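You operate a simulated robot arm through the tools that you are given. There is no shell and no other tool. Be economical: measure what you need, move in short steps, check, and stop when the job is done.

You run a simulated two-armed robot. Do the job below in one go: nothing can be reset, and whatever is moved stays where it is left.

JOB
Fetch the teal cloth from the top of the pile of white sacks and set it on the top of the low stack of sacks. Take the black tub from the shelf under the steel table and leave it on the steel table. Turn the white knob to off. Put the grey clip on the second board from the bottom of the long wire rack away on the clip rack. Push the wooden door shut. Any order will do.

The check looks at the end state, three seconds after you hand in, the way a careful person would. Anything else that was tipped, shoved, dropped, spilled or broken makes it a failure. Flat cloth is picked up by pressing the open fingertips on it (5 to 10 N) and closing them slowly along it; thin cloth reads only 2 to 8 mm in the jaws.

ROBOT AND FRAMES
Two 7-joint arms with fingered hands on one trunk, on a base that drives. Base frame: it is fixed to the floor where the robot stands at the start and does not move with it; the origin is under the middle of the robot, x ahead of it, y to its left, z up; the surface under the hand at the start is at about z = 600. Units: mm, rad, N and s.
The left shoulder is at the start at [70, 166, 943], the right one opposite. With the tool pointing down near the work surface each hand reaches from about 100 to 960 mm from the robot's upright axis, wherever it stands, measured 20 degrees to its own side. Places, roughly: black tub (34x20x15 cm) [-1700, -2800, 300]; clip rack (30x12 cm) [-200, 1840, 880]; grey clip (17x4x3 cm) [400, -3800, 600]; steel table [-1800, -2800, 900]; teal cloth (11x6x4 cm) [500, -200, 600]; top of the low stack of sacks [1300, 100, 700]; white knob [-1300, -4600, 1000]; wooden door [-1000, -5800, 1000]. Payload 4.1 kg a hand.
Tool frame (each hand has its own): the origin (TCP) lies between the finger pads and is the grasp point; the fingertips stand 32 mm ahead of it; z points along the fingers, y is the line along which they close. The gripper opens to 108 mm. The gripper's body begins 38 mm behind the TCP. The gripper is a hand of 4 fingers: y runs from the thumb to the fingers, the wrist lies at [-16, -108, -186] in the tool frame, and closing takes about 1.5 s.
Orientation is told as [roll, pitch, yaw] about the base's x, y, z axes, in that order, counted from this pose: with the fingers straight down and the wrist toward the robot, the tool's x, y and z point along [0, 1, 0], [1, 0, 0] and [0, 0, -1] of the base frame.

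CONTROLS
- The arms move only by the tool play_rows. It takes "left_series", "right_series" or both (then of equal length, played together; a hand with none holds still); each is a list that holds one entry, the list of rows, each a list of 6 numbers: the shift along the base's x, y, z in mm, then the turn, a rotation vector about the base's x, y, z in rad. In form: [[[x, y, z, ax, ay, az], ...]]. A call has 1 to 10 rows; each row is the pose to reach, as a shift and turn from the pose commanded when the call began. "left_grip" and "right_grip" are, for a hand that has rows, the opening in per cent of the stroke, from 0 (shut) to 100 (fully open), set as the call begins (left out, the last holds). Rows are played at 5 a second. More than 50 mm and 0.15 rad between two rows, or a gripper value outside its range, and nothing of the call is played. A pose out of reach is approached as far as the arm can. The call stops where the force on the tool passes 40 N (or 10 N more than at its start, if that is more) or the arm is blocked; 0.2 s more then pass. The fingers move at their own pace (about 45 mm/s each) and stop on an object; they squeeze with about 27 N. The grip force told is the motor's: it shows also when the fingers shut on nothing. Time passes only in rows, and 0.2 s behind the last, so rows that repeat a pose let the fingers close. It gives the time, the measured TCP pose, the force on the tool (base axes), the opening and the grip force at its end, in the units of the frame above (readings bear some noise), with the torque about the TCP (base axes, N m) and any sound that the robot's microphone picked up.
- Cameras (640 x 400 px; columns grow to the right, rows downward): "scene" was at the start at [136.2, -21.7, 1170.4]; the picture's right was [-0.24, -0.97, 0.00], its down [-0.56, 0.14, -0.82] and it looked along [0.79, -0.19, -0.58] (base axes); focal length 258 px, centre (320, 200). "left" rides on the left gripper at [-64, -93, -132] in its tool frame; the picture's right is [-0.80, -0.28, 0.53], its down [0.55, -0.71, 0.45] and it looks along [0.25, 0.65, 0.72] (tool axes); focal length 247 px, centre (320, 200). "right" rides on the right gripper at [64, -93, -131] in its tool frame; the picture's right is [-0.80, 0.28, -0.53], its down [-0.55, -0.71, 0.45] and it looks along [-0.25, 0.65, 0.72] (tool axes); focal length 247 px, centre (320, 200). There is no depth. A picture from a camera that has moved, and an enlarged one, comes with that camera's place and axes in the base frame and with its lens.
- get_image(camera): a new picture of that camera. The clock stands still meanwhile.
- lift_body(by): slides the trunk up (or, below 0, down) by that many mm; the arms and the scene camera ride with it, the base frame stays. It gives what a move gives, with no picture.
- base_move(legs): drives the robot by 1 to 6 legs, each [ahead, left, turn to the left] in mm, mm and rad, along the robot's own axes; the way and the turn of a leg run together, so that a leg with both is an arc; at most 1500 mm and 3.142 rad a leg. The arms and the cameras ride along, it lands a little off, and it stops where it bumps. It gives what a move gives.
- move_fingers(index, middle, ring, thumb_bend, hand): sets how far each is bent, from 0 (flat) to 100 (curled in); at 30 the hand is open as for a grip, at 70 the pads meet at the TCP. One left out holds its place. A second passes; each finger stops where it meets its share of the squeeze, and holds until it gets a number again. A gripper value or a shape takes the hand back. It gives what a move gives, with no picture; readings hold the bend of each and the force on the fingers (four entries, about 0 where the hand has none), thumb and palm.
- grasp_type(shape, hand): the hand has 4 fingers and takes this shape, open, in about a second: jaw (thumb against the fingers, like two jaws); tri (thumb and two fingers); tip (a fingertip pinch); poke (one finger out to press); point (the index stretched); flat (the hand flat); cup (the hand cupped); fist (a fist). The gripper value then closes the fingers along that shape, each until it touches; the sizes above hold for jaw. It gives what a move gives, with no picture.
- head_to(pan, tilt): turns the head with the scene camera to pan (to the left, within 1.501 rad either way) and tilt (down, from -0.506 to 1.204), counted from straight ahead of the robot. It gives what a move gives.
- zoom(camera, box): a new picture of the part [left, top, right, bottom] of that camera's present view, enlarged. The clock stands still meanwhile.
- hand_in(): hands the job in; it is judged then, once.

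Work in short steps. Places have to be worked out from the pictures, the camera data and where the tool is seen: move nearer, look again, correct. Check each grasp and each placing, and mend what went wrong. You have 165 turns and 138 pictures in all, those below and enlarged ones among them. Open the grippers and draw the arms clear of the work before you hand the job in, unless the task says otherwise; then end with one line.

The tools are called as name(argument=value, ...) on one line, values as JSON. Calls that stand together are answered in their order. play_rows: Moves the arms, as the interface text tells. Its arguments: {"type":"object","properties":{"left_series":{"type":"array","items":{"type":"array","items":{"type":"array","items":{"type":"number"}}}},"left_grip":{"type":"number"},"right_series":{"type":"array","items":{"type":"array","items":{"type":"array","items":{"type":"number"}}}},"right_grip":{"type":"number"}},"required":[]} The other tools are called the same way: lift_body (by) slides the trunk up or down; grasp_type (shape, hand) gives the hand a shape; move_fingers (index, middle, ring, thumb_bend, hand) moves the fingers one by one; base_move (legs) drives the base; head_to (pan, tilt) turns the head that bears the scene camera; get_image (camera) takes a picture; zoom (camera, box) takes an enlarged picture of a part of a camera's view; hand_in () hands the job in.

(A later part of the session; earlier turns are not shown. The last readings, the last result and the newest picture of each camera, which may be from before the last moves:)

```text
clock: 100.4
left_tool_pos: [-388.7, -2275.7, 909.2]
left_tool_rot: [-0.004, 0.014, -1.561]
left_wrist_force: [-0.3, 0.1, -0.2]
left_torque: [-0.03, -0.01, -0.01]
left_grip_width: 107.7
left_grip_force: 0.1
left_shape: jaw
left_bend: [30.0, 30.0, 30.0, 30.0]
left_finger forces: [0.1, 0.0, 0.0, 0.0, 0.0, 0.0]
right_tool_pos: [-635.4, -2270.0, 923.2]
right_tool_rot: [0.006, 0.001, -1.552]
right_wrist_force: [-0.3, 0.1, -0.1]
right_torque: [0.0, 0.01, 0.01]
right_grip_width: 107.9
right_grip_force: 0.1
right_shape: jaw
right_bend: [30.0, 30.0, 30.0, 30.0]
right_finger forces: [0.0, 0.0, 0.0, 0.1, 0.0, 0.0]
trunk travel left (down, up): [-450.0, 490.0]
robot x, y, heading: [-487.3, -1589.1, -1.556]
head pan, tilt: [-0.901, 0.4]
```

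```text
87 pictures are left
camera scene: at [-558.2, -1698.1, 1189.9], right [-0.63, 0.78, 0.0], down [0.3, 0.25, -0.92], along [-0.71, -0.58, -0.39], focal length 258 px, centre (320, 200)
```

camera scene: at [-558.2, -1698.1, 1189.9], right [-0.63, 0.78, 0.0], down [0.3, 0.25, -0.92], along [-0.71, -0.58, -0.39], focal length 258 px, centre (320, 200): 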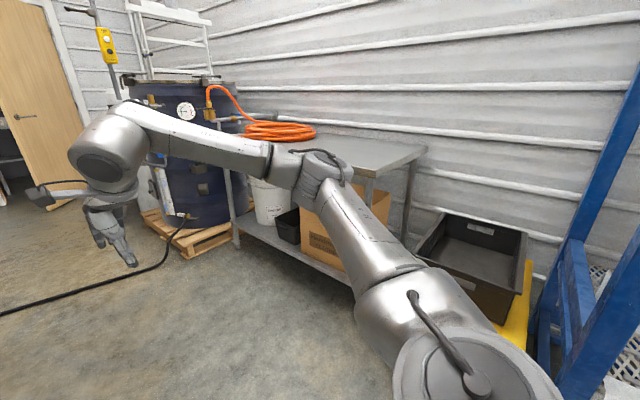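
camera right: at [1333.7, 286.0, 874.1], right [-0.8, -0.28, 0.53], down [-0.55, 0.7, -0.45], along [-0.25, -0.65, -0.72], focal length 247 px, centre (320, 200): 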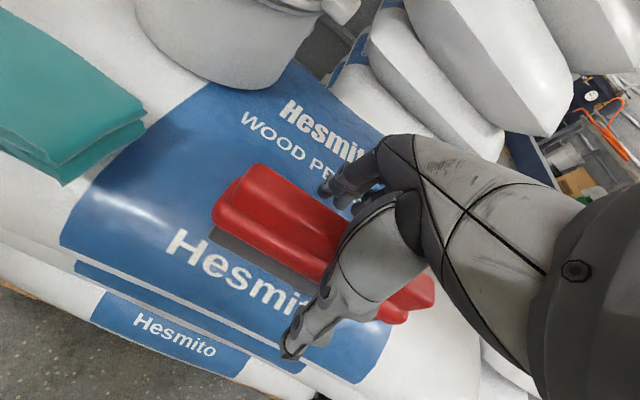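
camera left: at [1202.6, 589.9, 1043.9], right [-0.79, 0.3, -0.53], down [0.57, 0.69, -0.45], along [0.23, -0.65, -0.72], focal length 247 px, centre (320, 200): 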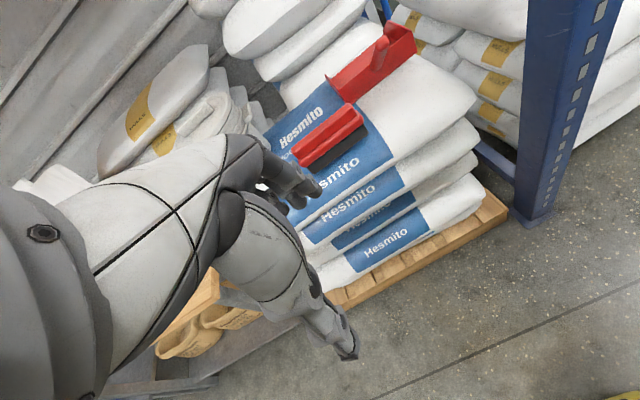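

The steel table, with a black tub on its lower shelf between the bucket and the carton, is on the right. The wire rack is on the left. I'll drive to y of about -2800 and face the table.

base_move(legs=[[1210, 0, 0], [0, 0, -1.58]])

head_to(pan=0.0, tilt=0.4)

get_image(camera="scene")

```text
clock: 110.3
left_tool_pos: [-1153.5, -2883.8, 909.6]
left_tool_rot: [-0.005, 0.013, -3.131]
left_wrist_force: [-0.5, -0.2, -1.0]
left_torque: [-0.03, 0.04, 0.01]
left_grip_width: 107.7
left_grip_force: 0.1
left_shape: jaw
left_bend: [30.0, 30.0, 30.0, 30.0]
left_finger forces: [0.0, 0.0, 0.0, 0.1, 0.0, 0.0]
right_tool_pos: [-1148.5, -2635.0, 923.0]
right_tool_rot: [0.005, 0.001, -3.12]
right_wrist_force: [0.4, 0.5, 0.1]
right_torque: [0.0, 0.01, -0.02]
right_grip_width: 107.6
right_grip_force: 0.1
right_shape: jaw
right_bend: [30.0, 30.0, 30.0, 30.0]
right_finger forces: [0.0, 0.1, 0.0, 0.0, 0.0, 0.1]
trunk travel left (down, up): [-450.0, 490.0]
robot x, y, heading: [-467.8, -2782.6, -3.127]
head pan, tilt: [-0.901, 0.4]
```

```text
clock: 111.5
left_tool_pos: [-1153.6, -2883.0, 909.2]
left_tool_rot: [-0.007, 0.013, -3.132]
left_wrist_force: [0.4, 0.9, 1.3]
left_torque: [-0.01, -0.03, -0.02]
left_grip_width: 107.7
left_grip_force: 0.1
left_shape: jaw
left_bend: [30.0, 30.0, 30.0, 30.0]
left_finger forces: [0.0, 0.0, 0.0, 0.0, 0.0, 0.1]
right_tool_pos: [-1147.1, -2635.2, 923.6]
right_tool_rot: [0.004, 0.002, -3.12]
right_wrist_force: [-0.6, 0.0, -0.3]
right_torque: [0.0, 0.05, -0.02]
right_grip_width: 107.5
right_grip_force: 0.1
right_shape: jaw
right_bend: [30.0, 30.0, 30.0, 30.0]
right_finger forces: [0.1, 0.0, 0.0, 0.1, 0.0, 0.0]
trunk travel left (down, up): [-450.0, 490.0]
robot x, y, heading: [-467.1, -2784.3, -3.131]
head pan, tilt: [0.0, 0.4]
```

```text
86 pictures are left
camera scene: at [-609.3, -2785.9, 1189.9], right [-0.01, 1.0, 0.0], down [0.39, 0.01, -0.92], along [-0.92, -0.01, -0.39], focal length 258 px, centre (320, 200)
```

scene: 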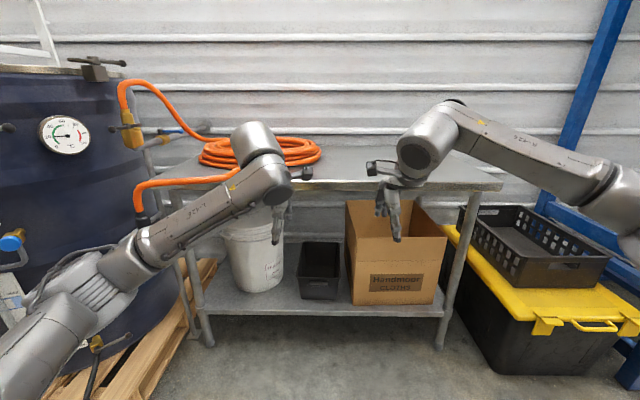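

I'll enlarge the tub region and the table top.

zoom(camera="scene", box=[240, 210, 400, 310])

zoom(camera="scene", box=[280, 110, 520, 260])

```text
4.00 times, centred on (320, 260) of scene
camera zoom: at [-609.3, -2785.9, 1189.9], right [-0.01, 1.0, 0.0], down [0.39, 0.01, -0.92], along [-0.92, -0.01, -0.39], focal length 1031 px, centre (320, -40)
```

zoom: 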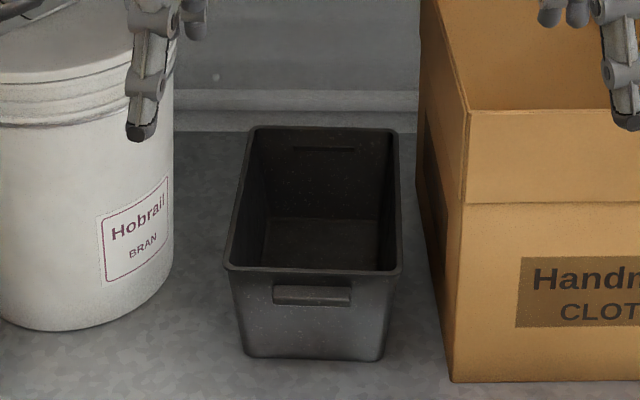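

```text
2.67 times, centred on (400, 185) of scene
camera zoom: at [-609.3, -2785.9, 1189.9], right [-0.01, 1.0, 0.0], down [0.39, 0.01, -0.92], along [-0.92, -0.01, -0.39], focal length 688 px, centre (107, 240)
```

zoom: 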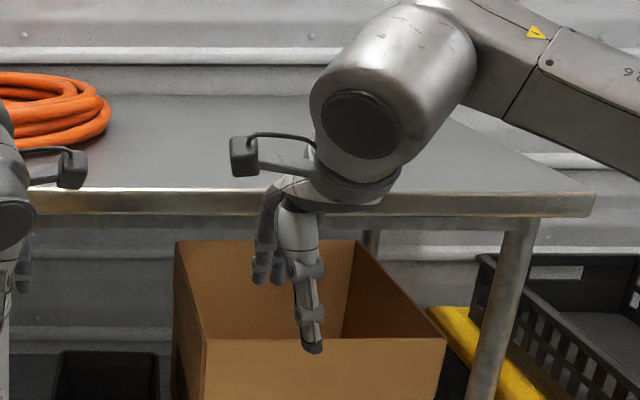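

The tub's front rim is at x of about -1544, y from -2901 to -2701, z of about 415, with the shelf at 265 and the table top at 865. I'll lower the trunk, drive closer, and look again before hooking the front wall with the left hand.

lift_body(by=-250)

base_move(legs=[[260, 0, 0]])

head_to(pan=0.0, tilt=0.5)

get_image(camera="scene")

get_image(camera="left")

```text
clock: 114.1
left_tool_pos: [-1154.2, -2882.0, 659.8]
left_tool_rot: [-0.007, 0.014, -3.133]
left_wrist_force: [0.0, 0.7, 0.6]
left_torque: [0.01, 0.0, 0.0]
left_grip_width: 107.8
left_grip_force: 0.0
left_shape: jaw
left_bend: [30.0, 30.0, 30.0, 30.0]
left_finger forces: [0.0, 0.0, 0.1, 0.0, 0.0, 0.0]
right_tool_pos: [-1147.5, -2634.7, 673.6]
right_tool_rot: [0.007, 0.001, -3.12]
right_wrist_force: [-0.3, 0.2, 0.6]
right_torque: [0.01, -0.03, 0.01]
right_grip_width: 108.0
right_grip_force: 0.1
right_shape: jaw
right_bend: [30.0, 30.0, 30.0, 30.0]
right_finger forces: [0.0, 0.0, 0.0, 0.1, 0.0, 0.0]
trunk travel left (down, up): [-200.0, 740.0]
robot x, y, heading: [-465.3, -2786.7, -3.128]
head pan, tilt: [0.0, 0.4]
```

```text
clock: 116.0
left_tool_pos: [-1411.0, -2890.3, 659.4]
left_tool_rot: [-0.005, 0.014, -3.127]
left_wrist_force: [-0.1, 0.2, -0.6]
left_torque: [-0.04, 0.02, -0.01]
left_grip_width: 107.7
left_grip_force: 0.0
left_shape: jaw
left_bend: [30.0, 30.0, 30.0, 30.0]
left_finger forces: [0.1, 0.0, 0.0, 0.0, 0.0, 0.1]
right_tool_pos: [-1404.1, -2643.6, 673.7]
right_tool_rot: [0.007, 0.003, -3.116]
right_wrist_force: [-0.5, -0.2, 0.2]
right_torque: [-0.02, -0.01, -0.04]
right_grip_width: 107.6
right_grip_force: 0.0
right_shape: jaw
right_bend: [30.0, 30.0, 30.0, 30.0]
right_finger forces: [0.0, 0.0, 0.0, 0.0, 0.0, 0.0]
trunk travel left (down, up): [-200.0, 740.0]
robot x, y, heading: [-724.2, -2784.7, -3.123]
head pan, tilt: [0.0, 0.4]
```

```text
clock: 116.6
left_tool_pos: [-1410.7, -2889.7, 658.6]
left_tool_rot: [-0.007, 0.015, -3.127]
left_wrist_force: [0.1, 0.1, 0.6]
left_torque: [-0.04, 0.01, 0.0]
left_grip_width: 107.5
left_grip_force: 0.1
left_shape: jaw
left_bend: [30.0, 30.0, 30.0, 30.0]
left_finger forces: [0.0, 0.0, 0.0, 0.0, 0.1, 0.0]
right_tool_pos: [-1404.7, -2643.5, 673.5]
right_tool_rot: [0.006, 0.002, -3.117]
right_wrist_force: [0.4, -0.6, -0.3]
right_torque: [0.01, 0.01, -0.03]
right_grip_width: 107.8
right_grip_force: 0.0
right_shape: jaw
right_bend: [30.0, 30.0, 30.0, 30.0]
right_finger forces: [0.0, 0.0, 0.0, 0.0, 0.1, 0.0]
trunk travel left (down, up): [-200.0, 740.0]
robot x, y, heading: [-722.6, -2785.7, -3.128]
head pan, tilt: [0.0, 0.499]
```

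```text
83 pictures are left
camera scene: at [-863.8, -2790.8, 930.8], right [-0.02, 1.0, 0.0], down [0.48, 0.01, -0.88], along [-0.88, -0.02, -0.48], focal length 258 px, centre (320, 200)
```

scene: 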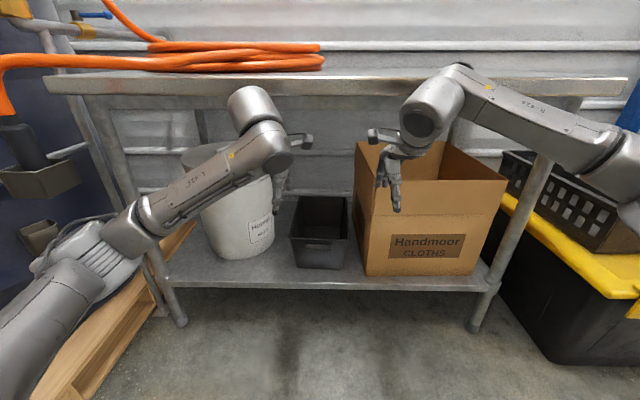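

```text
82 pictures are left
camera left: at [-1320.9, -2823.6, 793.0], right [0.28, 0.8, -0.52], down [0.72, -0.54, -0.44], along [-0.64, -0.25, -0.73], focal length 247 px, centre (320, 200)
```

left: 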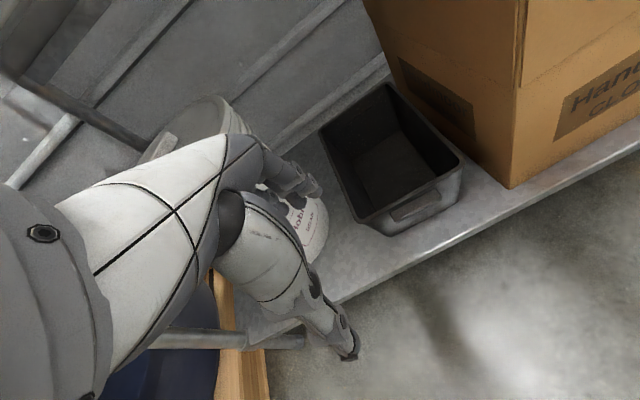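

The front rim is at x -1554, y from -2906 to -2713, z 413. I'll bring the left hand over the middle of the front wall, to z of about 485.

play_rows(left_series=[[[0, 30, -35, 0, 0, 0], [0, 60, -70, 0, 0, 0], [-10, 80, -110, 0, 0, 0], [-50, 80, -135, 0, 0, 0], [-95, 80, -150, 0, 0, 0], [-141, 80, -165, 0, 0, 0], [-143, 80, -175, 0, 0, 0]]])

get_image(camera="left")

zoom(camera="scene", box=[240, 160, 400, 260])

```text
clock: 118.2
left_tool_pos: [-1553.2, -2808.1, 484.8]
left_tool_rot: [-0.005, 0.014, -3.127]
left_wrist_force: [-0.6, -1.0, -0.5]
left_torque: [0.0, -0.02, 0.01]
left_grip_width: 108.0
left_grip_force: 0.2
left_shape: jaw
left_bend: [30.0, 30.0, 30.0, 30.0]
left_finger forces: [0.0, 0.1, 0.1, 0.1, 0.0, 0.0]
right_tool_pos: [-1404.5, -2643.0, 673.0]
right_tool_rot: [0.006, 0.003, -3.117]
right_wrist_force: [0.1, 0.4, -0.8]
right_torque: [0.0, -0.04, -0.01]
right_grip_width: 107.6
right_grip_force: 0.0
right_shape: jaw
right_bend: [30.0, 30.0, 30.0, 30.0]
right_finger forces: [0.0, 0.1, 0.1, 0.1, 0.1, 0.1]
trunk travel left (down, up): [-200.0, 740.0]
robot x, y, heading: [-724.0, -2788.0, -3.126]
head pan, tilt: [0.0, 0.499]
```

```text
81 pictures are left
camera left: at [-1463.2, -2742.7, 618.9], right [0.28, 0.8, -0.52], down [0.72, -0.54, -0.44], along [-0.64, -0.25, -0.73], focal length 247 px, centre (320, 200)
```

left: 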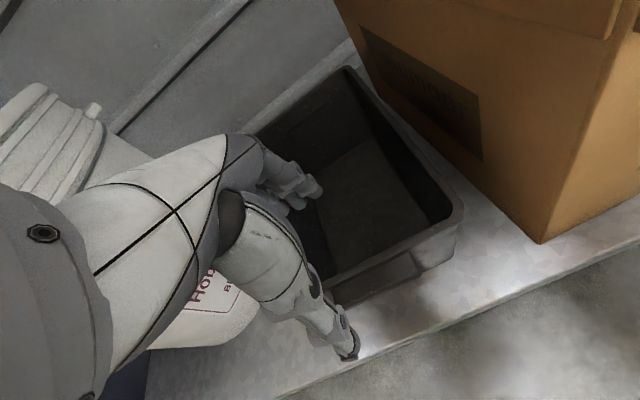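

```text
4.00 times, centred on (320, 210) of scene
camera zoom: at [-863.8, -2790.7, 930.7], right [-0.02, 1.0, 0.0], down [0.48, 0.01, -0.88], along [-0.88, -0.02, -0.48], focal length 1031 px, centre (320, 160)
```

zoom: 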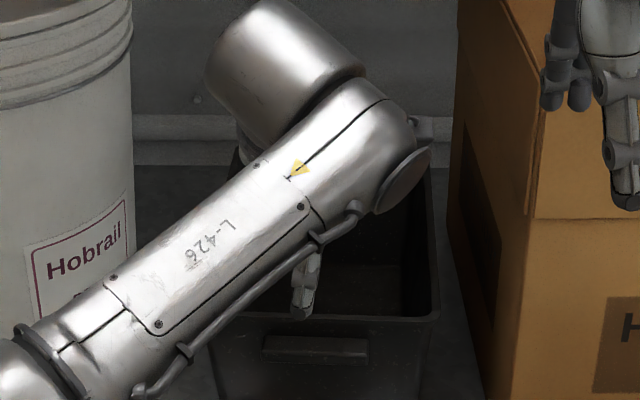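

The thumb is outside and the fingers are over the inside of the tub. I'll lower over the wall and close.

play_rows(left_series=[[[0, 0, -30, 0, 0, 0], [0, 0, -60, 0, 0, 0], [0, 0, -80, 0, 0, 0]]])

play_rows(left_series=[[[0, 0, 0, 0, 0, 0], [0, 0, 0, 0, 0, 0], [0, 0, 0, 0, 0, 0], [0, 0, 0, 0, 0, 0], [0, 0, 0, 0, 0, 0], [0, 0, 0, 0, 0, 0], [0, 0, 0, 0, 0, 0], [0, 0, 0, 0, 0, 0]]], left_grip=0)

get_image(camera="left")

```text
clock: 119.0
left_tool_pos: [-1551.1, -2809.2, 405.1]
left_tool_rot: [-0.005, 0.015, -3.127]
left_wrist_force: [0.1, 0.4, 0.0]
left_torque: [0.04, 0.02, 0.01]
left_grip_width: 107.9
left_grip_force: 0.2
left_shape: jaw
left_bend: [30.0, 30.0, 30.0, 30.0]
left_finger forces: [0.0, 0.1, 0.1, 0.0, 0.1, 0.0]
right_tool_pos: [-1404.0, -2643.8, 672.4]
right_tool_rot: [0.005, 0.001, -3.118]
right_wrist_force: [0.0, -0.5, 0.5]
right_torque: [-0.02, 0.02, -0.02]
right_grip_width: 108.1
right_grip_force: 0.0
right_shape: jaw
right_bend: [30.0, 30.0, 30.0, 30.0]
right_finger forces: [0.0, 0.1, 0.0, 0.0, 0.0, 0.1]
trunk travel left (down, up): [-200.0, 740.0]
robot x, y, heading: [-723.6, -2788.8, -3.124]
head pan, tilt: [0.0, 0.499]
```

```text
clock: 120.8
left_tool_pos: [-1551.6, -2811.7, 403.5]
left_tool_rot: [-0.004, 0.014, -3.127]
left_wrist_force: [-0.4, -0.2, -0.6]
left_torque: [-0.03, 0.03, -0.05]
left_grip_width: 23.0
left_grip_force: 27.4
left_shape: jaw
left_bend: [72.0, 65.0, 63.0, 74.0]
left_finger forces: [13.8, 7.4, 3.3, 0.0, 23.8, 0.0]
right_tool_pos: [-1404.3, -2643.0, 672.6]
right_tool_rot: [0.006, 0.002, -3.115]
right_wrist_force: [0.7, -0.3, 1.5]
right_torque: [0.03, 0.06, 0.02]
right_grip_width: 107.5
right_grip_force: 0.1
right_shape: jaw
right_bend: [30.0, 30.0, 30.0, 30.0]
right_finger forces: [0.0, 0.0, 0.0, 0.1, 0.1, 0.0]
trunk travel left (down, up): [-200.0, 740.0]
robot x, y, heading: [-719.5, -2788.5, -3.127]
head pan, tilt: [0.0, 0.499]
```

```text
79 pictures are left
camera left: at [-1463.1, -2744.1, 539.4], right [0.28, 0.8, -0.52], down [0.72, -0.54, -0.44], along [-0.64, -0.25, -0.73], focal length 247 px, centre (320, 200)
```

left: 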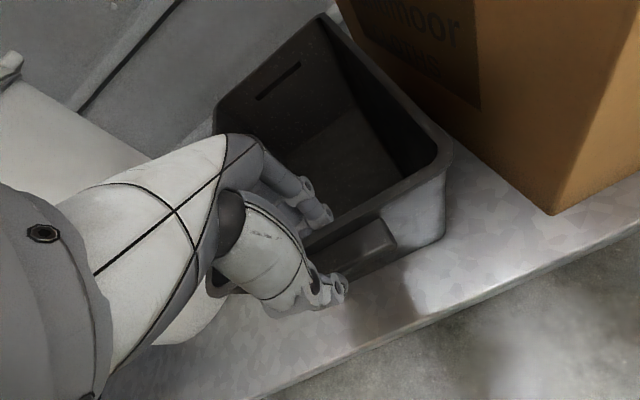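

It's gripped, at 23 mm including the handle lip. I'll slide the tub out about 165 mm along the shelf.

play_rows(left_series=[[[20, 0, 1, 0, 0, 0], [45, 0, 1, 0, 0, 0], [70, 0, 1, 0, 0, 0], [95, 0, 1, 0, 0, 0], [120, 0, 1, 0, 0, 0], [145, 0, 1, 0, 0, 0], [165, 0, 1, 0, 0, 0]]])

get_image(camera="scene")

get_image(camera="right")

```text
clock: 122.4
left_tool_pos: [-1389.1, -2810.4, 405.1]
left_tool_rot: [-0.005, 0.017, -3.126]
left_wrist_force: [-0.7, 0.3, -0.2]
left_torque: [0.0, 0.06, -0.02]
left_grip_width: 22.9
left_grip_force: 27.6
left_shape: jaw
left_bend: [72.0, 65.0, 64.0, 74.0]
left_finger forces: [14.5, 7.5, 3.5, 0.0, 25.1, 0.0]
right_tool_pos: [-1404.8, -2643.4, 673.0]
right_tool_rot: [0.006, 0.002, -3.118]
right_wrist_force: [-1.1, 0.1, -0.8]
right_torque: [0.02, 0.02, -0.01]
right_grip_width: 107.8
right_grip_force: 0.1
right_shape: jaw
right_bend: [30.0, 30.0, 30.0, 30.0]
right_finger forces: [0.0, 0.0, 0.1, 0.1, 0.1, 0.1]
trunk travel left (down, up): [-200.0, 740.0]
robot x, y, heading: [-721.2, -2786.1, -3.121]
head pan, tilt: [0.0, 0.499]
```

```text
78 pictures are left
camera scene: at [-863.8, -2790.8, 930.7], right [-0.02, 1.0, 0.0], down [0.48, 0.01, -0.88], along [-0.88, -0.02, -0.48], focal length 258 px, centre (320, 200)
```

scene: 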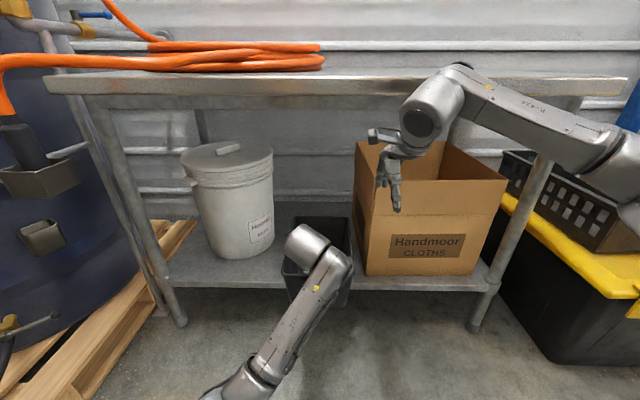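

```text
77 pictures are left
camera right: at [-1310.4, -2705.5, 803.2], right [-0.3, 0.79, 0.53], down [0.69, 0.56, -0.45], along [-0.65, 0.23, -0.72], focal length 247 px, centre (320, 200)
```

right: 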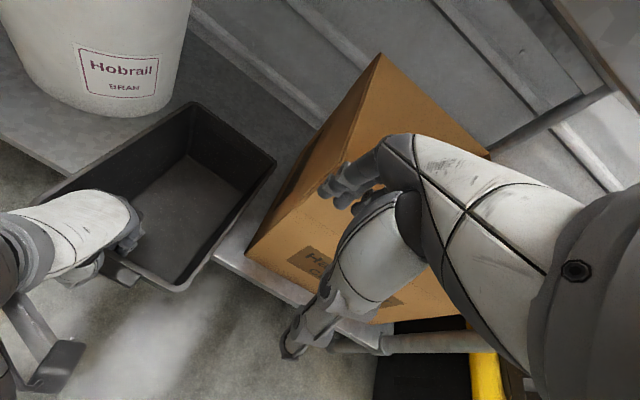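

It slides nicely. I'll pull it 100 mm further while supporting the front, leaving the back on the shelf, so the right hand can grip the side rim near the middle.

play_rows(left_series=[[[25, 0, 1, 0, 0, 0], [50, 0, 1, 0, 0, 0], [75, 0, 1, 0, 0, 0], [100, 0, 1, 0, 0, 0]]], right_series=[[[30, 0, 10, 0, 0, 0.14], [60, 0, 20, 0, 0, 0.28], [70, 20, 20, 0, 0, 0.42], [70, 40, 20, 0, 0, 0.56]]])

play_rows(right_series=[[[0, 0, 0, 0, 0, 0.14], [0, 0, 0, 0, 0, 0.28], [0, 0, 0, 0, 0, 0.42], [0, 0, 0, 0, 0, 0.56], [0, 0, 0, 0, 0, 0.7], [0, 0, 0, 0, 0, 0.84], [0, 0, 0, 0, 0, 0.98], [0, 0, 0, 0, 0, 1.0]]])

get_image(camera="scene")

get_image(camera="right")

```text
clock: 123.4
left_tool_pos: [-1300.8, -2821.2, 415.3]
left_tool_rot: [0.022, -0.017, -3.114]
left_wrist_force: [-0.6, 1.1, -2.5]
left_torque: [0.09, -0.19, -0.06]
left_grip_width: 23.0
left_grip_force: 27.1
left_shape: jaw
left_bend: [71.0, 65.0, 63.0, 74.0]
left_finger forces: [14.4, 7.6, 3.8, 0.0, 25.4, 0.1]
right_tool_pos: [-1333.2, -2604.3, 691.7]
right_tool_rot: [0.007, 0.0, -2.554]
right_wrist_force: [-0.1, -0.1, -0.5]
right_torque: [0.04, 0.0, -0.04]
right_grip_width: 108.0
right_grip_force: 0.1
right_shape: jaw
right_bend: [30.0, 30.0, 30.0, 30.0]
right_finger forces: [0.0, 0.0, 0.1, 0.0, 0.1, 0.0]
trunk travel left (down, up): [-200.0, 740.0]
robot x, y, heading: [-725.8, -2790.0, -3.124]
head pan, tilt: [0.0, 0.499]
```

```text
clock: 125.2
left_tool_pos: [-1296.9, -2823.7, 409.5]
left_tool_rot: [0.027, -0.01, -3.117]
left_wrist_force: [-0.9, -0.5, -3.1]
left_torque: [0.03, 0.04, -0.05]
left_grip_width: 23.0
left_grip_force: 27.2
left_shape: jaw
left_bend: [71.0, 65.0, 64.0, 74.0]
left_finger forces: [14.6, 7.5, 4.1, 0.0, 25.3, 0.0]
right_tool_pos: [-1091.6, -2699.6, 746.4]
right_tool_rot: [0.007, 0.003, -1.563]
right_wrist_force: [0.1, -0.1, -0.6]
right_torque: [0.02, -0.02, 0.0]
right_grip_width: 107.8
right_grip_force: 0.1
right_shape: jaw
right_bend: [30.0, 30.0, 30.0, 30.0]
right_finger forces: [0.0, 0.0, 0.0, 0.0, 0.1, 0.1]
right hand out of reach, approached as far as the arm can: row 1, 2, 3, 4, 5, 6, 7, 8
trunk travel left (down, up): [-200.0, 740.0]
robot x, y, heading: [-723.1, -2787.4, -3.123]
head pan, tilt: [0.0, 0.499]
```

```text
76 pictures are left
camera scene: at [-863.8, -2790.9, 930.7], right [-0.02, 1.0, 0.0], down [0.48, 0.01, -0.88], along [-0.88, -0.02, -0.48], focal length 258 px, centre (320, 200)
```

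scene: 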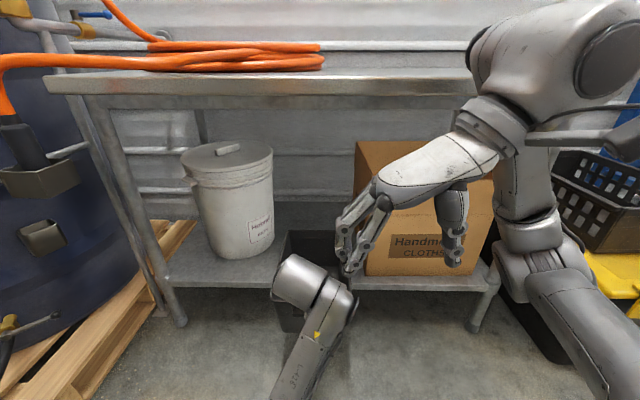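

```text
75 pictures are left
camera right: at [-1029.0, -2608.1, 875.9], right [-0.8, -0.29, 0.52], down [-0.55, 0.7, -0.45], along [-0.24, -0.65, -0.72], focal length 247 px, centre (320, 200)
```

right: 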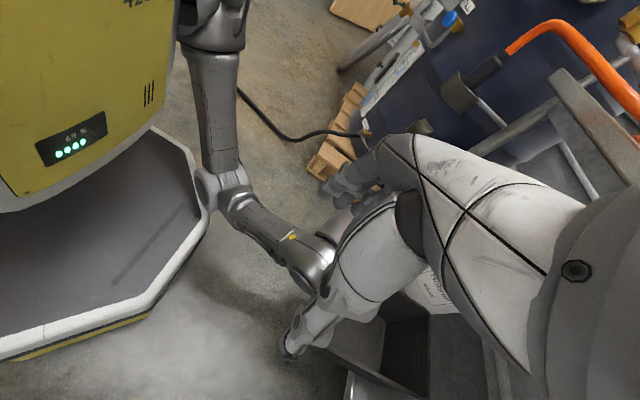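

The right arm can't take that yaw here. A better plan is left hand on the front wall and right hand on the back wall, both in the default orientation, then moving with the trunk and base only. First I'll turn the right hand back.

play_rows(right_series=[[[0, 20, 0, 0, 0, -0.14], [0, 40, 0, 0, 0, -0.28], [0, 60, 0, 0, 0, -0.42], [0, 80, 0, 0, 0, -0.56], [-10, 90, 0, 0, 0, -0.7], [-20, 90, 0, 0, 0, -0.84], [-30, 90, 0, 0, 0, -0.98], [-40, 90, 0, 0, 0, -1.12], [-50, 90, 0, 0, 0, -1.26], [-60, 90, 0, 0, 0, -1.4]]])

get_image(camera="scene")

```text
clock: 127.4
left_tool_pos: [-1296.2, -2826.4, 405.2]
left_tool_rot: [0.029, -0.003, -3.115]
left_wrist_force: [0.1, 0.2, -1.7]
left_torque: [0.02, 0.08, -0.09]
left_grip_width: 22.9
left_grip_force: 27.3
left_shape: jaw
left_bend: [71.0, 65.0, 64.0, 74.0]
left_finger forces: [14.0, 7.5, 4.1, 0.1, 25.9, 0.0]
right_tool_pos: [-1156.4, -2609.0, 747.7]
right_tool_rot: [0.006, 0.001, -2.96]
right_wrist_force: [-0.7, 0.3, 0.0]
right_torque: [-0.02, 0.01, 0.01]
right_grip_width: 107.8
right_grip_force: 0.0
right_shape: jaw
right_bend: [30.0, 30.0, 30.0, 30.0]
right_finger forces: [0.0, 0.0, 0.0, 0.0, 0.1, 0.0]
trunk travel left (down, up): [-200.0, 740.0]
robot x, y, heading: [-727.3, -2785.7, -3.123]
head pan, tilt: [0.0, 0.499]
```

```text
74 pictures are left
camera scene: at [-863.8, -2790.8, 930.7], right [-0.02, 1.0, 0.0], down [0.48, 0.01, -0.88], along [-0.88, -0.02, -0.48], focal length 258 px, centre (320, 200)
```

scene: 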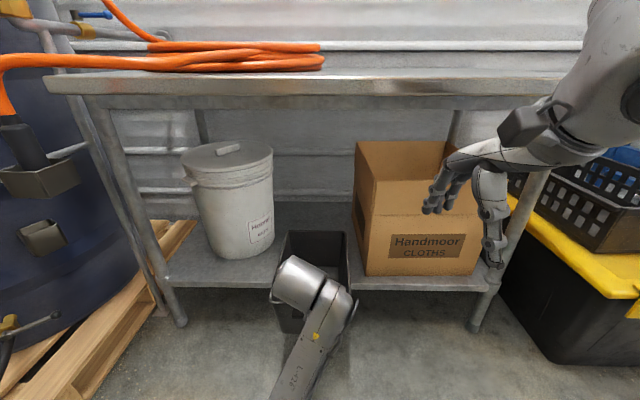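

The right hand is back in its normal pose. I'll lower it in front of the table, then move in above the tub toward the back wall.

play_rows(right_series=[[[-20, 0, -45, 0, 0, -0.04], [-40, 0, -90, 0, 0, -0.08], [-60, 0, -135, 0, 0, -0.12], [-80, -10, -175, 0, 0, -0.16], [-110, -30, -205, 0, 0, -0.16], [-145, -60, -225, 0, 0, -0.16], [-180, -90, -235, 0, 0, -0.16], [-215, -120, -240, 0, 0, -0.16], [-250, -145, -240, 0, 0, -0.16]]])

get_image(camera="right")

get_image(camera="scene")

```text
refused: row 6 steps farther than a row can; nothing moved
```

```text
73 pictures are left
camera right: at [-1053.9, -2656.1, 877.8], right [-0.42, 0.74, 0.53], down [0.6, 0.67, -0.45], along [-0.68, 0.12, -0.72], focal length 247 px, centre (320, 200)
```

right: 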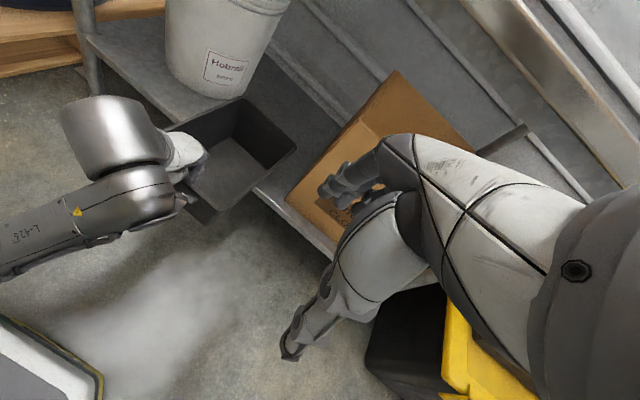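

```text
72 pictures are left
camera scene: at [-863.8, -2790.8, 930.7], right [-0.02, 1.0, 0.0], down [0.48, 0.01, -0.88], along [-0.88, -0.02, -0.48], focal length 258 px, centre (320, 200)
```

scene: 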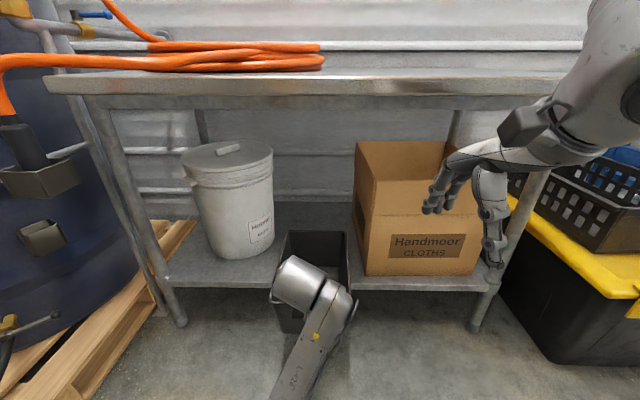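

Rows must stay within 50 mm. The tub's back wall comes out at about x -1584, centre y -2820. I'll resend with smaller steps.

play_rows(right_series=[[[-15, 0, -45, 0, 0, -0.04], [-30, 0, -90, 0, 0, -0.08], [-45, 0, -135, 0, 0, -0.12], [-65, -5, -175, 0, 0, -0.16], [-90, -20, -210, 0, 0, -0.16], [-115, -45, -235, 0, 0, -0.16], [-145, -75, -243, 0, 0, -0.16], [-180, -105, -243, 0, 0, -0.16], [-215, -135, -243, 0, 0, -0.16]]])

play_rows(right_series=[[[-40, -15, 0, 0, 0, 0], [-80, -30, 0, 0, 0, 0], [-120, -45, 0, 0, 0, 0], [-160, -60, 0, 0, 0, 0], [-200, -65, 0, 0, 0, 0], [-211, -65, 0, 0, 0, 0]]])

get_image(camera="right")

get_image(camera="scene")

```text
clock: 129.4
left_tool_pos: [-1294.4, -2826.7, 403.5]
left_tool_rot: [0.03, 0.0, -3.114]
left_wrist_force: [0.4, -0.7, -1.6]
left_torque: [0.05, 0.12, -0.12]
left_grip_width: 22.8
left_grip_force: 26.8
left_shape: jaw
left_bend: [71.0, 65.0, 64.0, 74.0]
left_finger forces: [14.4, 7.9, 4.2, 0.0, 26.2, 0.0]
right_tool_pos: [-1374.8, -2745.5, 504.5]
right_tool_rot: [0.004, 0.0, -3.116]
right_wrist_force: [-0.3, -0.3, -0.2]
right_torque: [0.01, -0.01, -0.04]
right_grip_width: 108.1
right_grip_force: 0.1
right_shape: jaw
right_bend: [30.0, 30.0, 30.0, 30.0]
right_finger forces: [0.0, 0.0, 0.0, 0.0, 0.1, 0.0]
trunk travel left (down, up): [-200.0, 740.0]
robot x, y, heading: [-724.2, -2785.5, -3.125]
head pan, tilt: [0.0, 0.499]
```

```text
clock: 130.8
left_tool_pos: [-1295.5, -2828.0, 403.3]
left_tool_rot: [0.031, 0.001, -3.112]
left_wrist_force: [-0.1, 0.5, -2.0]
left_torque: [0.02, 0.1, -0.1]
left_grip_width: 22.7
left_grip_force: 27.2
left_shape: jaw
left_bend: [71.0, 65.0, 64.0, 74.0]
left_finger forces: [14.6, 7.9, 4.2, 0.1, 26.5, 0.0]
right_tool_pos: [-1584.5, -2810.7, 503.7]
right_tool_rot: [0.003, 0.002, -3.116]
right_wrist_force: [-0.7, 0.1, -0.6]
right_torque: [-0.02, 0.03, -0.04]
right_grip_width: 107.8
right_grip_force: 0.0
right_shape: jaw
right_bend: [30.0, 30.0, 30.0, 30.0]
right_finger forces: [0.0, 0.0, 0.1, 0.0, 0.0, 0.0]
trunk travel left (down, up): [-200.0, 740.0]
robot x, y, heading: [-722.3, -2786.9, -3.125]
head pan, tilt: [0.0, 0.499]
```

```text
71 pictures are left
camera right: at [-1489.0, -2873.2, 634.0], right [-0.3, 0.79, 0.53], down [0.69, 0.57, -0.45], along [-0.65, 0.23, -0.72], focal length 247 px, centre (320, 200)
```

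right: 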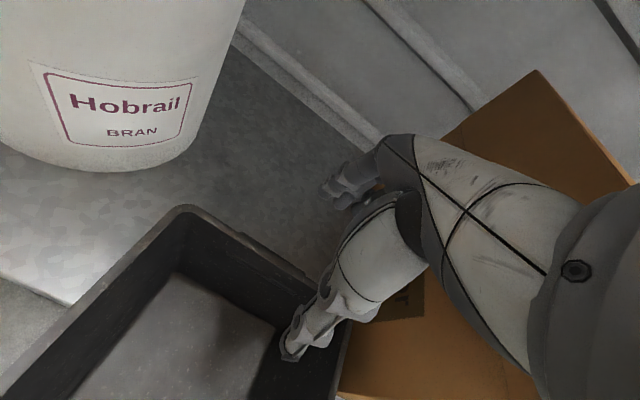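

```text
70 pictures are left
camera scene: at [-863.8, -2790.9, 930.7], right [-0.02, 1.0, 0.0], down [0.48, 0.01, -0.88], along [-0.88, -0.02, -0.48], focal length 258 px, centre (320, 200)
```

scene: 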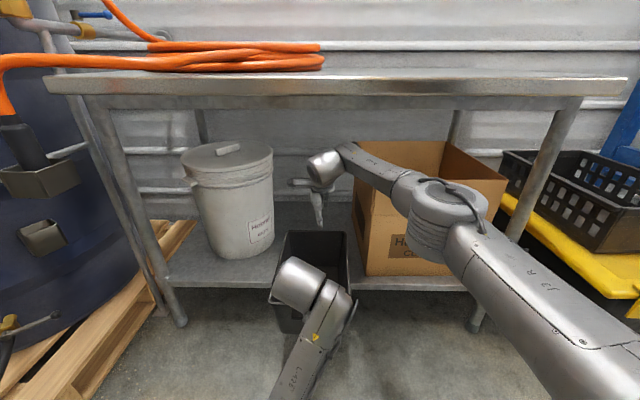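

The thumb is inside and the fingers are behind the back wall, seen at x of about -1586. I'll lower and close.

play_rows(right_series=[[[0, -5, -30, 0, 0, 0], [0, -5, -60, 0, 0, 0], [0, -5, -85, 0, 0, 0], [0, -5, -97, 0, 0, 0]]])

play_rows(right_series=[[[0, 0, 0, 0, 0, 0], [0, 0, 0, 0, 0, 0], [0, 0, 0, 0, 0, 0], [0, 0, 0, 0, 0, 0], [0, 0, 0, 0, 0, 0], [0, 0, 0, 0, 0, 0], [0, 0, 0, 0, 0, 0], [0, 0, 0, 0, 0, 0]]], right_grip=0)

get_image(camera="right")

```text
clock: 131.8
left_tool_pos: [-1295.3, -2827.4, 402.8]
left_tool_rot: [0.035, 0.002, -3.113]
left_wrist_force: [-0.2, 0.6, -0.6]
left_torque: [0.02, 0.13, -0.13]
left_grip_width: 23.0
left_grip_force: 26.7
left_shape: jaw
left_bend: [71.0, 65.0, 64.0, 74.0]
left_finger forces: [14.7, 7.9, 4.4, 0.1, 26.4, 0.1]
right_tool_pos: [-1583.0, -2814.8, 407.3]
right_tool_rot: [0.003, 0.002, -3.114]
right_wrist_force: [0.2, -0.4, -0.8]
right_torque: [0.01, 0.0, 0.03]
right_grip_width: 107.7
right_grip_force: 0.1
right_shape: jaw
right_bend: [30.0, 30.0, 30.0, 30.0]
right_finger forces: [0.0, 0.0, 0.0, 0.0, 0.1, 0.0]
trunk travel left (down, up): [-200.0, 740.0]
robot x, y, heading: [-721.2, -2788.7, -3.118]
head pan, tilt: [0.0, 0.499]
```

```text
clock: 133.6
left_tool_pos: [-1293.9, -2827.6, 402.5]
left_tool_rot: [0.033, 0.002, -3.111]
left_wrist_force: [-0.1, 1.1, -1.3]
left_torque: [0.04, 0.13, -0.08]
left_grip_width: 22.9
left_grip_force: 27.0
left_shape: jaw
left_bend: [71.0, 65.0, 64.0, 74.0]
left_finger forces: [14.6, 7.9, 4.3, 0.1, 26.5, 0.0]
right_tool_pos: [-1583.1, -2816.0, 406.2]
right_tool_rot: [0.004, 0.003, -3.115]
right_wrist_force: [0.6, 0.5, 0.8]
right_torque: [0.04, -0.01, 0.07]
right_grip_width: 22.7
right_grip_force: 26.9
right_shape: jaw
right_bend: [74.0, 45.0, 43.0, 63.0]
right_finger forces: [13.2, 7.1, 3.5, 0.1, 24.7, 0.0]
trunk travel left (down, up): [-200.0, 740.0]
robot x, y, heading: [-723.8, -2790.1, -3.121]
head pan, tilt: [0.0, 0.499]
```

```text
69 pictures are left
camera right: at [-1488.9, -2877.2, 536.9], right [-0.3, 0.79, 0.53], down [0.69, 0.56, -0.45], along [-0.65, 0.23, -0.72], focal length 247 px, centre (320, 200)
```

right: 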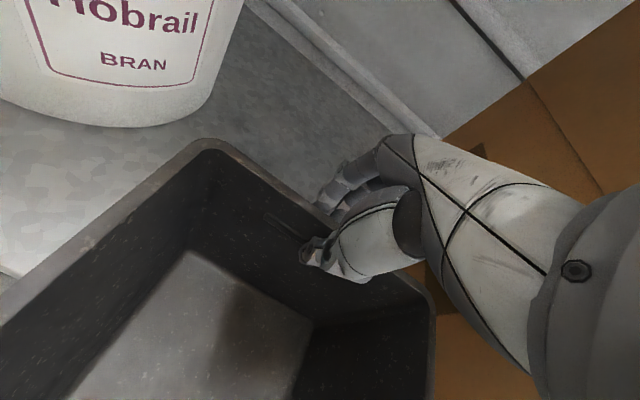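

Both ends are gripped. I'll lift a little with the trunk, back the base out from under the table, then check.

lift_body(by=25)

base_move(legs=[[-300, 0, 0]])

get_image(camera="scene")

```text
clock: 134.3
left_tool_pos: [-1294.0, -2827.9, 426.9]
left_tool_rot: [0.032, 0.003, -3.112]
left_wrist_force: [-0.8, -0.5, -2.5]
left_torque: [-0.04, 0.15, -0.13]
left_grip_width: 22.9
left_grip_force: 27.3
left_shape: jaw
left_bend: [71.0, 65.0, 64.0, 74.0]
left_finger forces: [14.6, 8.0, 4.5, 0.0, 26.1, 0.0]
right_tool_pos: [-1583.5, -2814.4, 431.2]
right_tool_rot: [0.004, 0.003, -3.115]
right_wrist_force: [1.5, -1.1, -3.6]
right_torque: [-0.01, -0.04, 0.14]
right_grip_width: 23.1
right_grip_force: 27.1
right_shape: jaw
right_bend: [74.0, 45.0, 43.0, 63.0]
right_finger forces: [13.1, 7.2, 3.3, 0.0, 24.8, 0.0]
trunk travel left (down, up): [-225.0, 715.0]
robot x, y, heading: [-722.1, -2784.9, -3.12]
head pan, tilt: [0.0, 0.499]
```

```text
clock: 136.4
left_tool_pos: [-1001.7, -2822.0, 427.3]
left_tool_rot: [0.032, 0.002, -3.116]
left_wrist_force: [-2.7, 0.0, -3.2]
left_torque: [0.03, 0.21, -0.13]
left_grip_width: 22.6
left_grip_force: 27.0
left_shape: jaw
left_bend: [71.0, 65.0, 64.0, 74.0]
left_finger forces: [14.9, 8.2, 4.7, 0.1, 25.8, 0.0]
right_tool_pos: [-1289.9, -2808.6, 431.6]
right_tool_rot: [0.006, 0.003, -3.118]
right_wrist_force: [2.4, -0.9, -3.0]
right_torque: [-0.05, -0.05, 0.06]
right_grip_width: 23.1
right_grip_force: 26.9
right_shape: jaw
right_bend: [74.0, 45.0, 43.0, 63.0]
right_finger forces: [13.1, 6.9, 3.3, 0.1, 25.4, 0.1]
trunk travel left (down, up): [-225.0, 715.0]
robot x, y, heading: [-429.6, -2782.3, -3.121]
head pan, tilt: [0.0, 0.499]
```

```text
68 pictures are left
camera scene: at [-570.6, -2785.4, 955.7], right [-0.02, 1.0, 0.0], down [0.48, 0.01, -0.88], along [-0.88, -0.02, -0.48], focal length 258 px, centre (320, 200)
```

scene: 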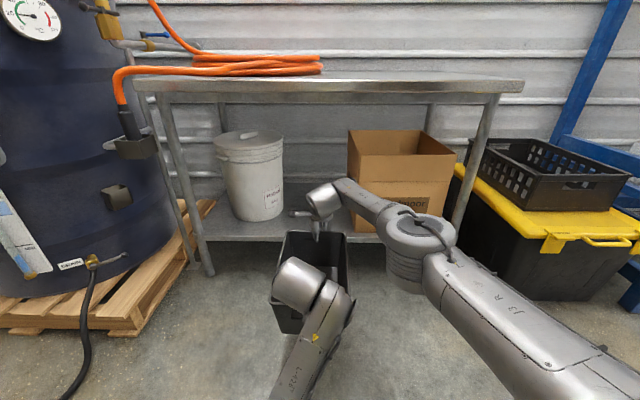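

The tub is held level at about 6 N. I'll raise the trunk well above the table top and shift right, toward the part of the table with no hose.

lift_body(by=680)

base_move(legs=[[0, -330, -0.02]])

head_to(pan=0, tilt=0.6)

get_image(camera="scene")

```text
refused: 680 is not a number from -400 to 400
```

```text
clock: 138.6
left_tool_pos: [-1004.5, -2477.2, 427.1]
left_tool_rot: [0.034, 0.003, -3.135]
left_wrist_force: [0.1, 0.4, -2.1]
left_torque: [0.05, 0.13, -0.16]
left_grip_width: 22.7
left_grip_force: 27.5
left_shape: jaw
left_bend: [71.0, 65.0, 64.0, 74.0]
left_finger forces: [14.5, 7.7, 4.5, 0.1, 26.6, 0.0]
right_tool_pos: [-1291.8, -2456.5, 431.9]
right_tool_rot: [0.006, 0.003, -3.14]
right_wrist_force: [-0.3, -0.1, -2.9]
right_torque: [-0.03, 0.0, 0.08]
right_grip_width: 22.8
right_grip_force: 26.8
right_shape: jaw
right_bend: [74.0, 45.0, 43.0, 63.0]
right_finger forces: [14.1, 7.6, 3.5, 0.0, 25.2, 0.0]
trunk travel left (down, up): [-225.0, 715.0]
robot x, y, heading: [-429.4, -2448.0, 3.135]
head pan, tilt: [0.0, 0.499]
```

```text
clock: 139.2
left_tool_pos: [-1006.1, -2478.4, 426.1]
left_tool_rot: [0.036, 0.001, -3.134]
left_wrist_force: [1.5, -0.1, -2.6]
left_torque: [0.02, 0.07, -0.13]
left_grip_width: 22.6
left_grip_force: 26.9
left_shape: jaw
left_bend: [71.0, 65.0, 64.0, 74.0]
left_finger forces: [13.8, 7.5, 4.4, 0.1, 27.1, 0.1]
right_tool_pos: [-1292.1, -2455.8, 430.5]
right_tool_rot: [0.005, 0.003, -3.141]
right_wrist_force: [-2.2, -0.4, -3.3]
right_torque: [0.02, 0.06, 0.04]
right_grip_width: 22.8
right_grip_force: 26.9
right_shape: jaw
right_bend: [74.0, 45.0, 43.0, 63.0]
right_finger forces: [14.6, 7.8, 3.5, 0.1, 24.8, 0.1]
trunk travel left (down, up): [-225.0, 715.0]
robot x, y, heading: [-430.6, -2446.5, 3.135]
head pan, tilt: [0.0, 0.6]
```

```text
67 pictures are left
camera scene: at [-570.1, -2449.5, 946.6], right [0.01, 1.0, 0.0], down [0.57, 0.0, -0.82], along [-0.82, 0.0, -0.57], focal length 258 px, centre (320, 200)
```

scene: 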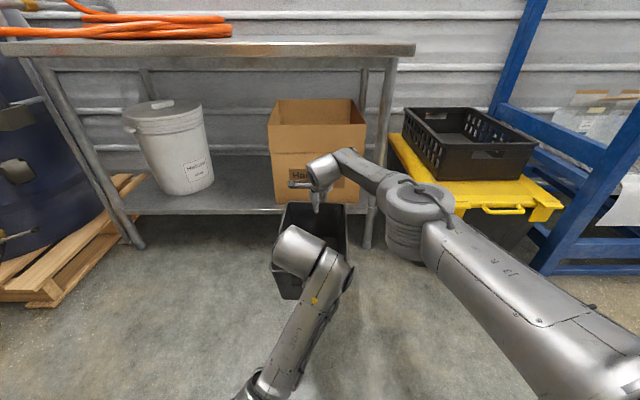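

The lift takes at most 400 at a time, so I'll lift in two steps.

lift_body(by=340)

lift_body(by=340)

get_image(camera="scene")

```text
clock: 142.6
left_tool_pos: [-1004.7, -2478.1, 766.5]
left_tool_rot: [0.036, 0.004, -3.135]
left_wrist_force: [0.9, 0.4, -1.8]
left_torque: [0.03, 0.07, -0.13]
left_grip_width: 22.5
left_grip_force: 27.4
left_shape: jaw
left_bend: [71.0, 65.0, 64.0, 74.0]
left_finger forces: [14.3, 7.7, 4.5, 0.0, 26.8, 0.1]
right_tool_pos: [-1292.4, -2455.7, 771.2]
right_tool_rot: [0.006, 0.004, -3.139]
right_wrist_force: [-0.2, -1.0, -2.7]
right_torque: [-0.02, 0.02, 0.07]
right_grip_width: 23.0
right_grip_force: 27.2
right_shape: jaw
right_bend: [74.0, 45.0, 43.0, 63.0]
right_finger forces: [14.4, 7.6, 3.4, 0.0, 25.1, 0.1]
trunk travel left (down, up): [-565.0, 375.0]
robot x, y, heading: [-429.7, -2447.8, 3.135]
head pan, tilt: [0.0, 0.6]
```

```text
clock: 145.9
left_tool_pos: [-1005.1, -2478.4, 1106.1]
left_tool_rot: [0.039, 0.003, -3.133]
left_wrist_force: [0.7, -0.1, -1.7]
left_torque: [0.0, 0.11, -0.14]
left_grip_width: 22.9
left_grip_force: 26.7
left_shape: jaw
left_bend: [71.0, 65.0, 64.0, 74.0]
left_finger forces: [14.2, 7.7, 4.5, 0.0, 26.8, 0.1]
right_tool_pos: [-1292.7, -2456.8, 1111.4]
right_tool_rot: [0.006, 0.004, -3.139]
right_wrist_force: [-1.4, 0.4, -2.2]
right_torque: [-0.01, 0.01, 0.07]
right_grip_width: 23.0
right_grip_force: 27.5
right_shape: jaw
right_bend: [74.0, 45.0, 43.0, 63.0]
right_finger forces: [14.2, 7.6, 3.5, 0.0, 25.2, 0.0]
trunk travel left (down, up): [-905.0, 35.0]
robot x, y, heading: [-432.1, -2450.5, 3.14]
head pan, tilt: [0.0, 0.6]
```

```text
66 pictures are left
camera scene: at [-570.9, -2449.5, 1626.5], right [0.01, 1.0, 0.0], down [0.57, 0.0, -0.82], along [-0.82, 0.0, -0.57], focal length 258 px, centre (320, 200)
```

scene: 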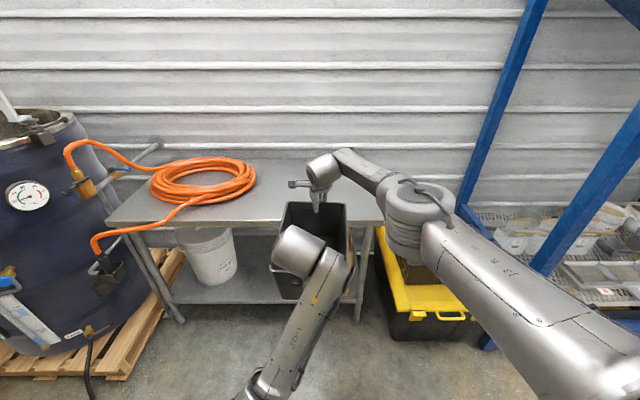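

The table top is at z of about 866 and free from y -2780 to -2180. The tub is over y of about -2470, so I'll drive straight in 590 mm and look.

base_move(legs=[[590, 0, 0]])

get_image(camera="scene")

```text
clock: 149.2
left_tool_pos: [-1592.9, -2477.8, 1106.9]
left_tool_rot: [0.037, 0.002, -3.132]
left_wrist_force: [1.0, -0.6, -1.9]
left_torque: [0.03, 0.11, -0.09]
left_grip_width: 22.9
left_grip_force: 26.8
left_shape: jaw
left_bend: [71.0, 65.0, 64.0, 74.0]
left_finger forces: [14.0, 7.6, 4.5, 0.0, 26.8, 0.0]
right_tool_pos: [-1880.2, -2458.4, 1112.5]
right_tool_rot: [0.007, 0.001, -3.136]
right_wrist_force: [-0.1, -0.5, -2.7]
right_torque: [-0.03, 0.03, 0.02]
right_grip_width: 22.8
right_grip_force: 26.8
right_shape: jaw
right_bend: [74.0, 45.0, 43.0, 63.0]
right_finger forces: [14.3, 7.7, 3.5, 0.0, 25.0, 0.0]
trunk travel left (down, up): [-905.0, 35.0]
robot x, y, heading: [-1018.1, -2449.5, 3.139]
head pan, tilt: [0.0, 0.6]
```

```text
65 pictures are left
camera scene: at [-1157.9, -2448.0, 1626.7], right [0.0, 1.0, 0.0], down [0.57, 0.0, -0.82], along [-0.82, 0.0, -0.57], focal length 258 px, centre (320, 200)
```

scene: 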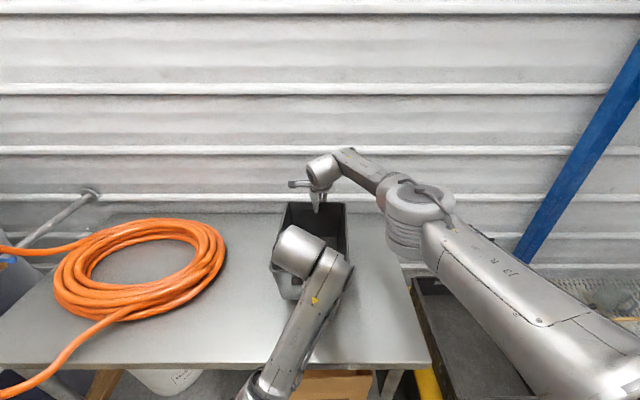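

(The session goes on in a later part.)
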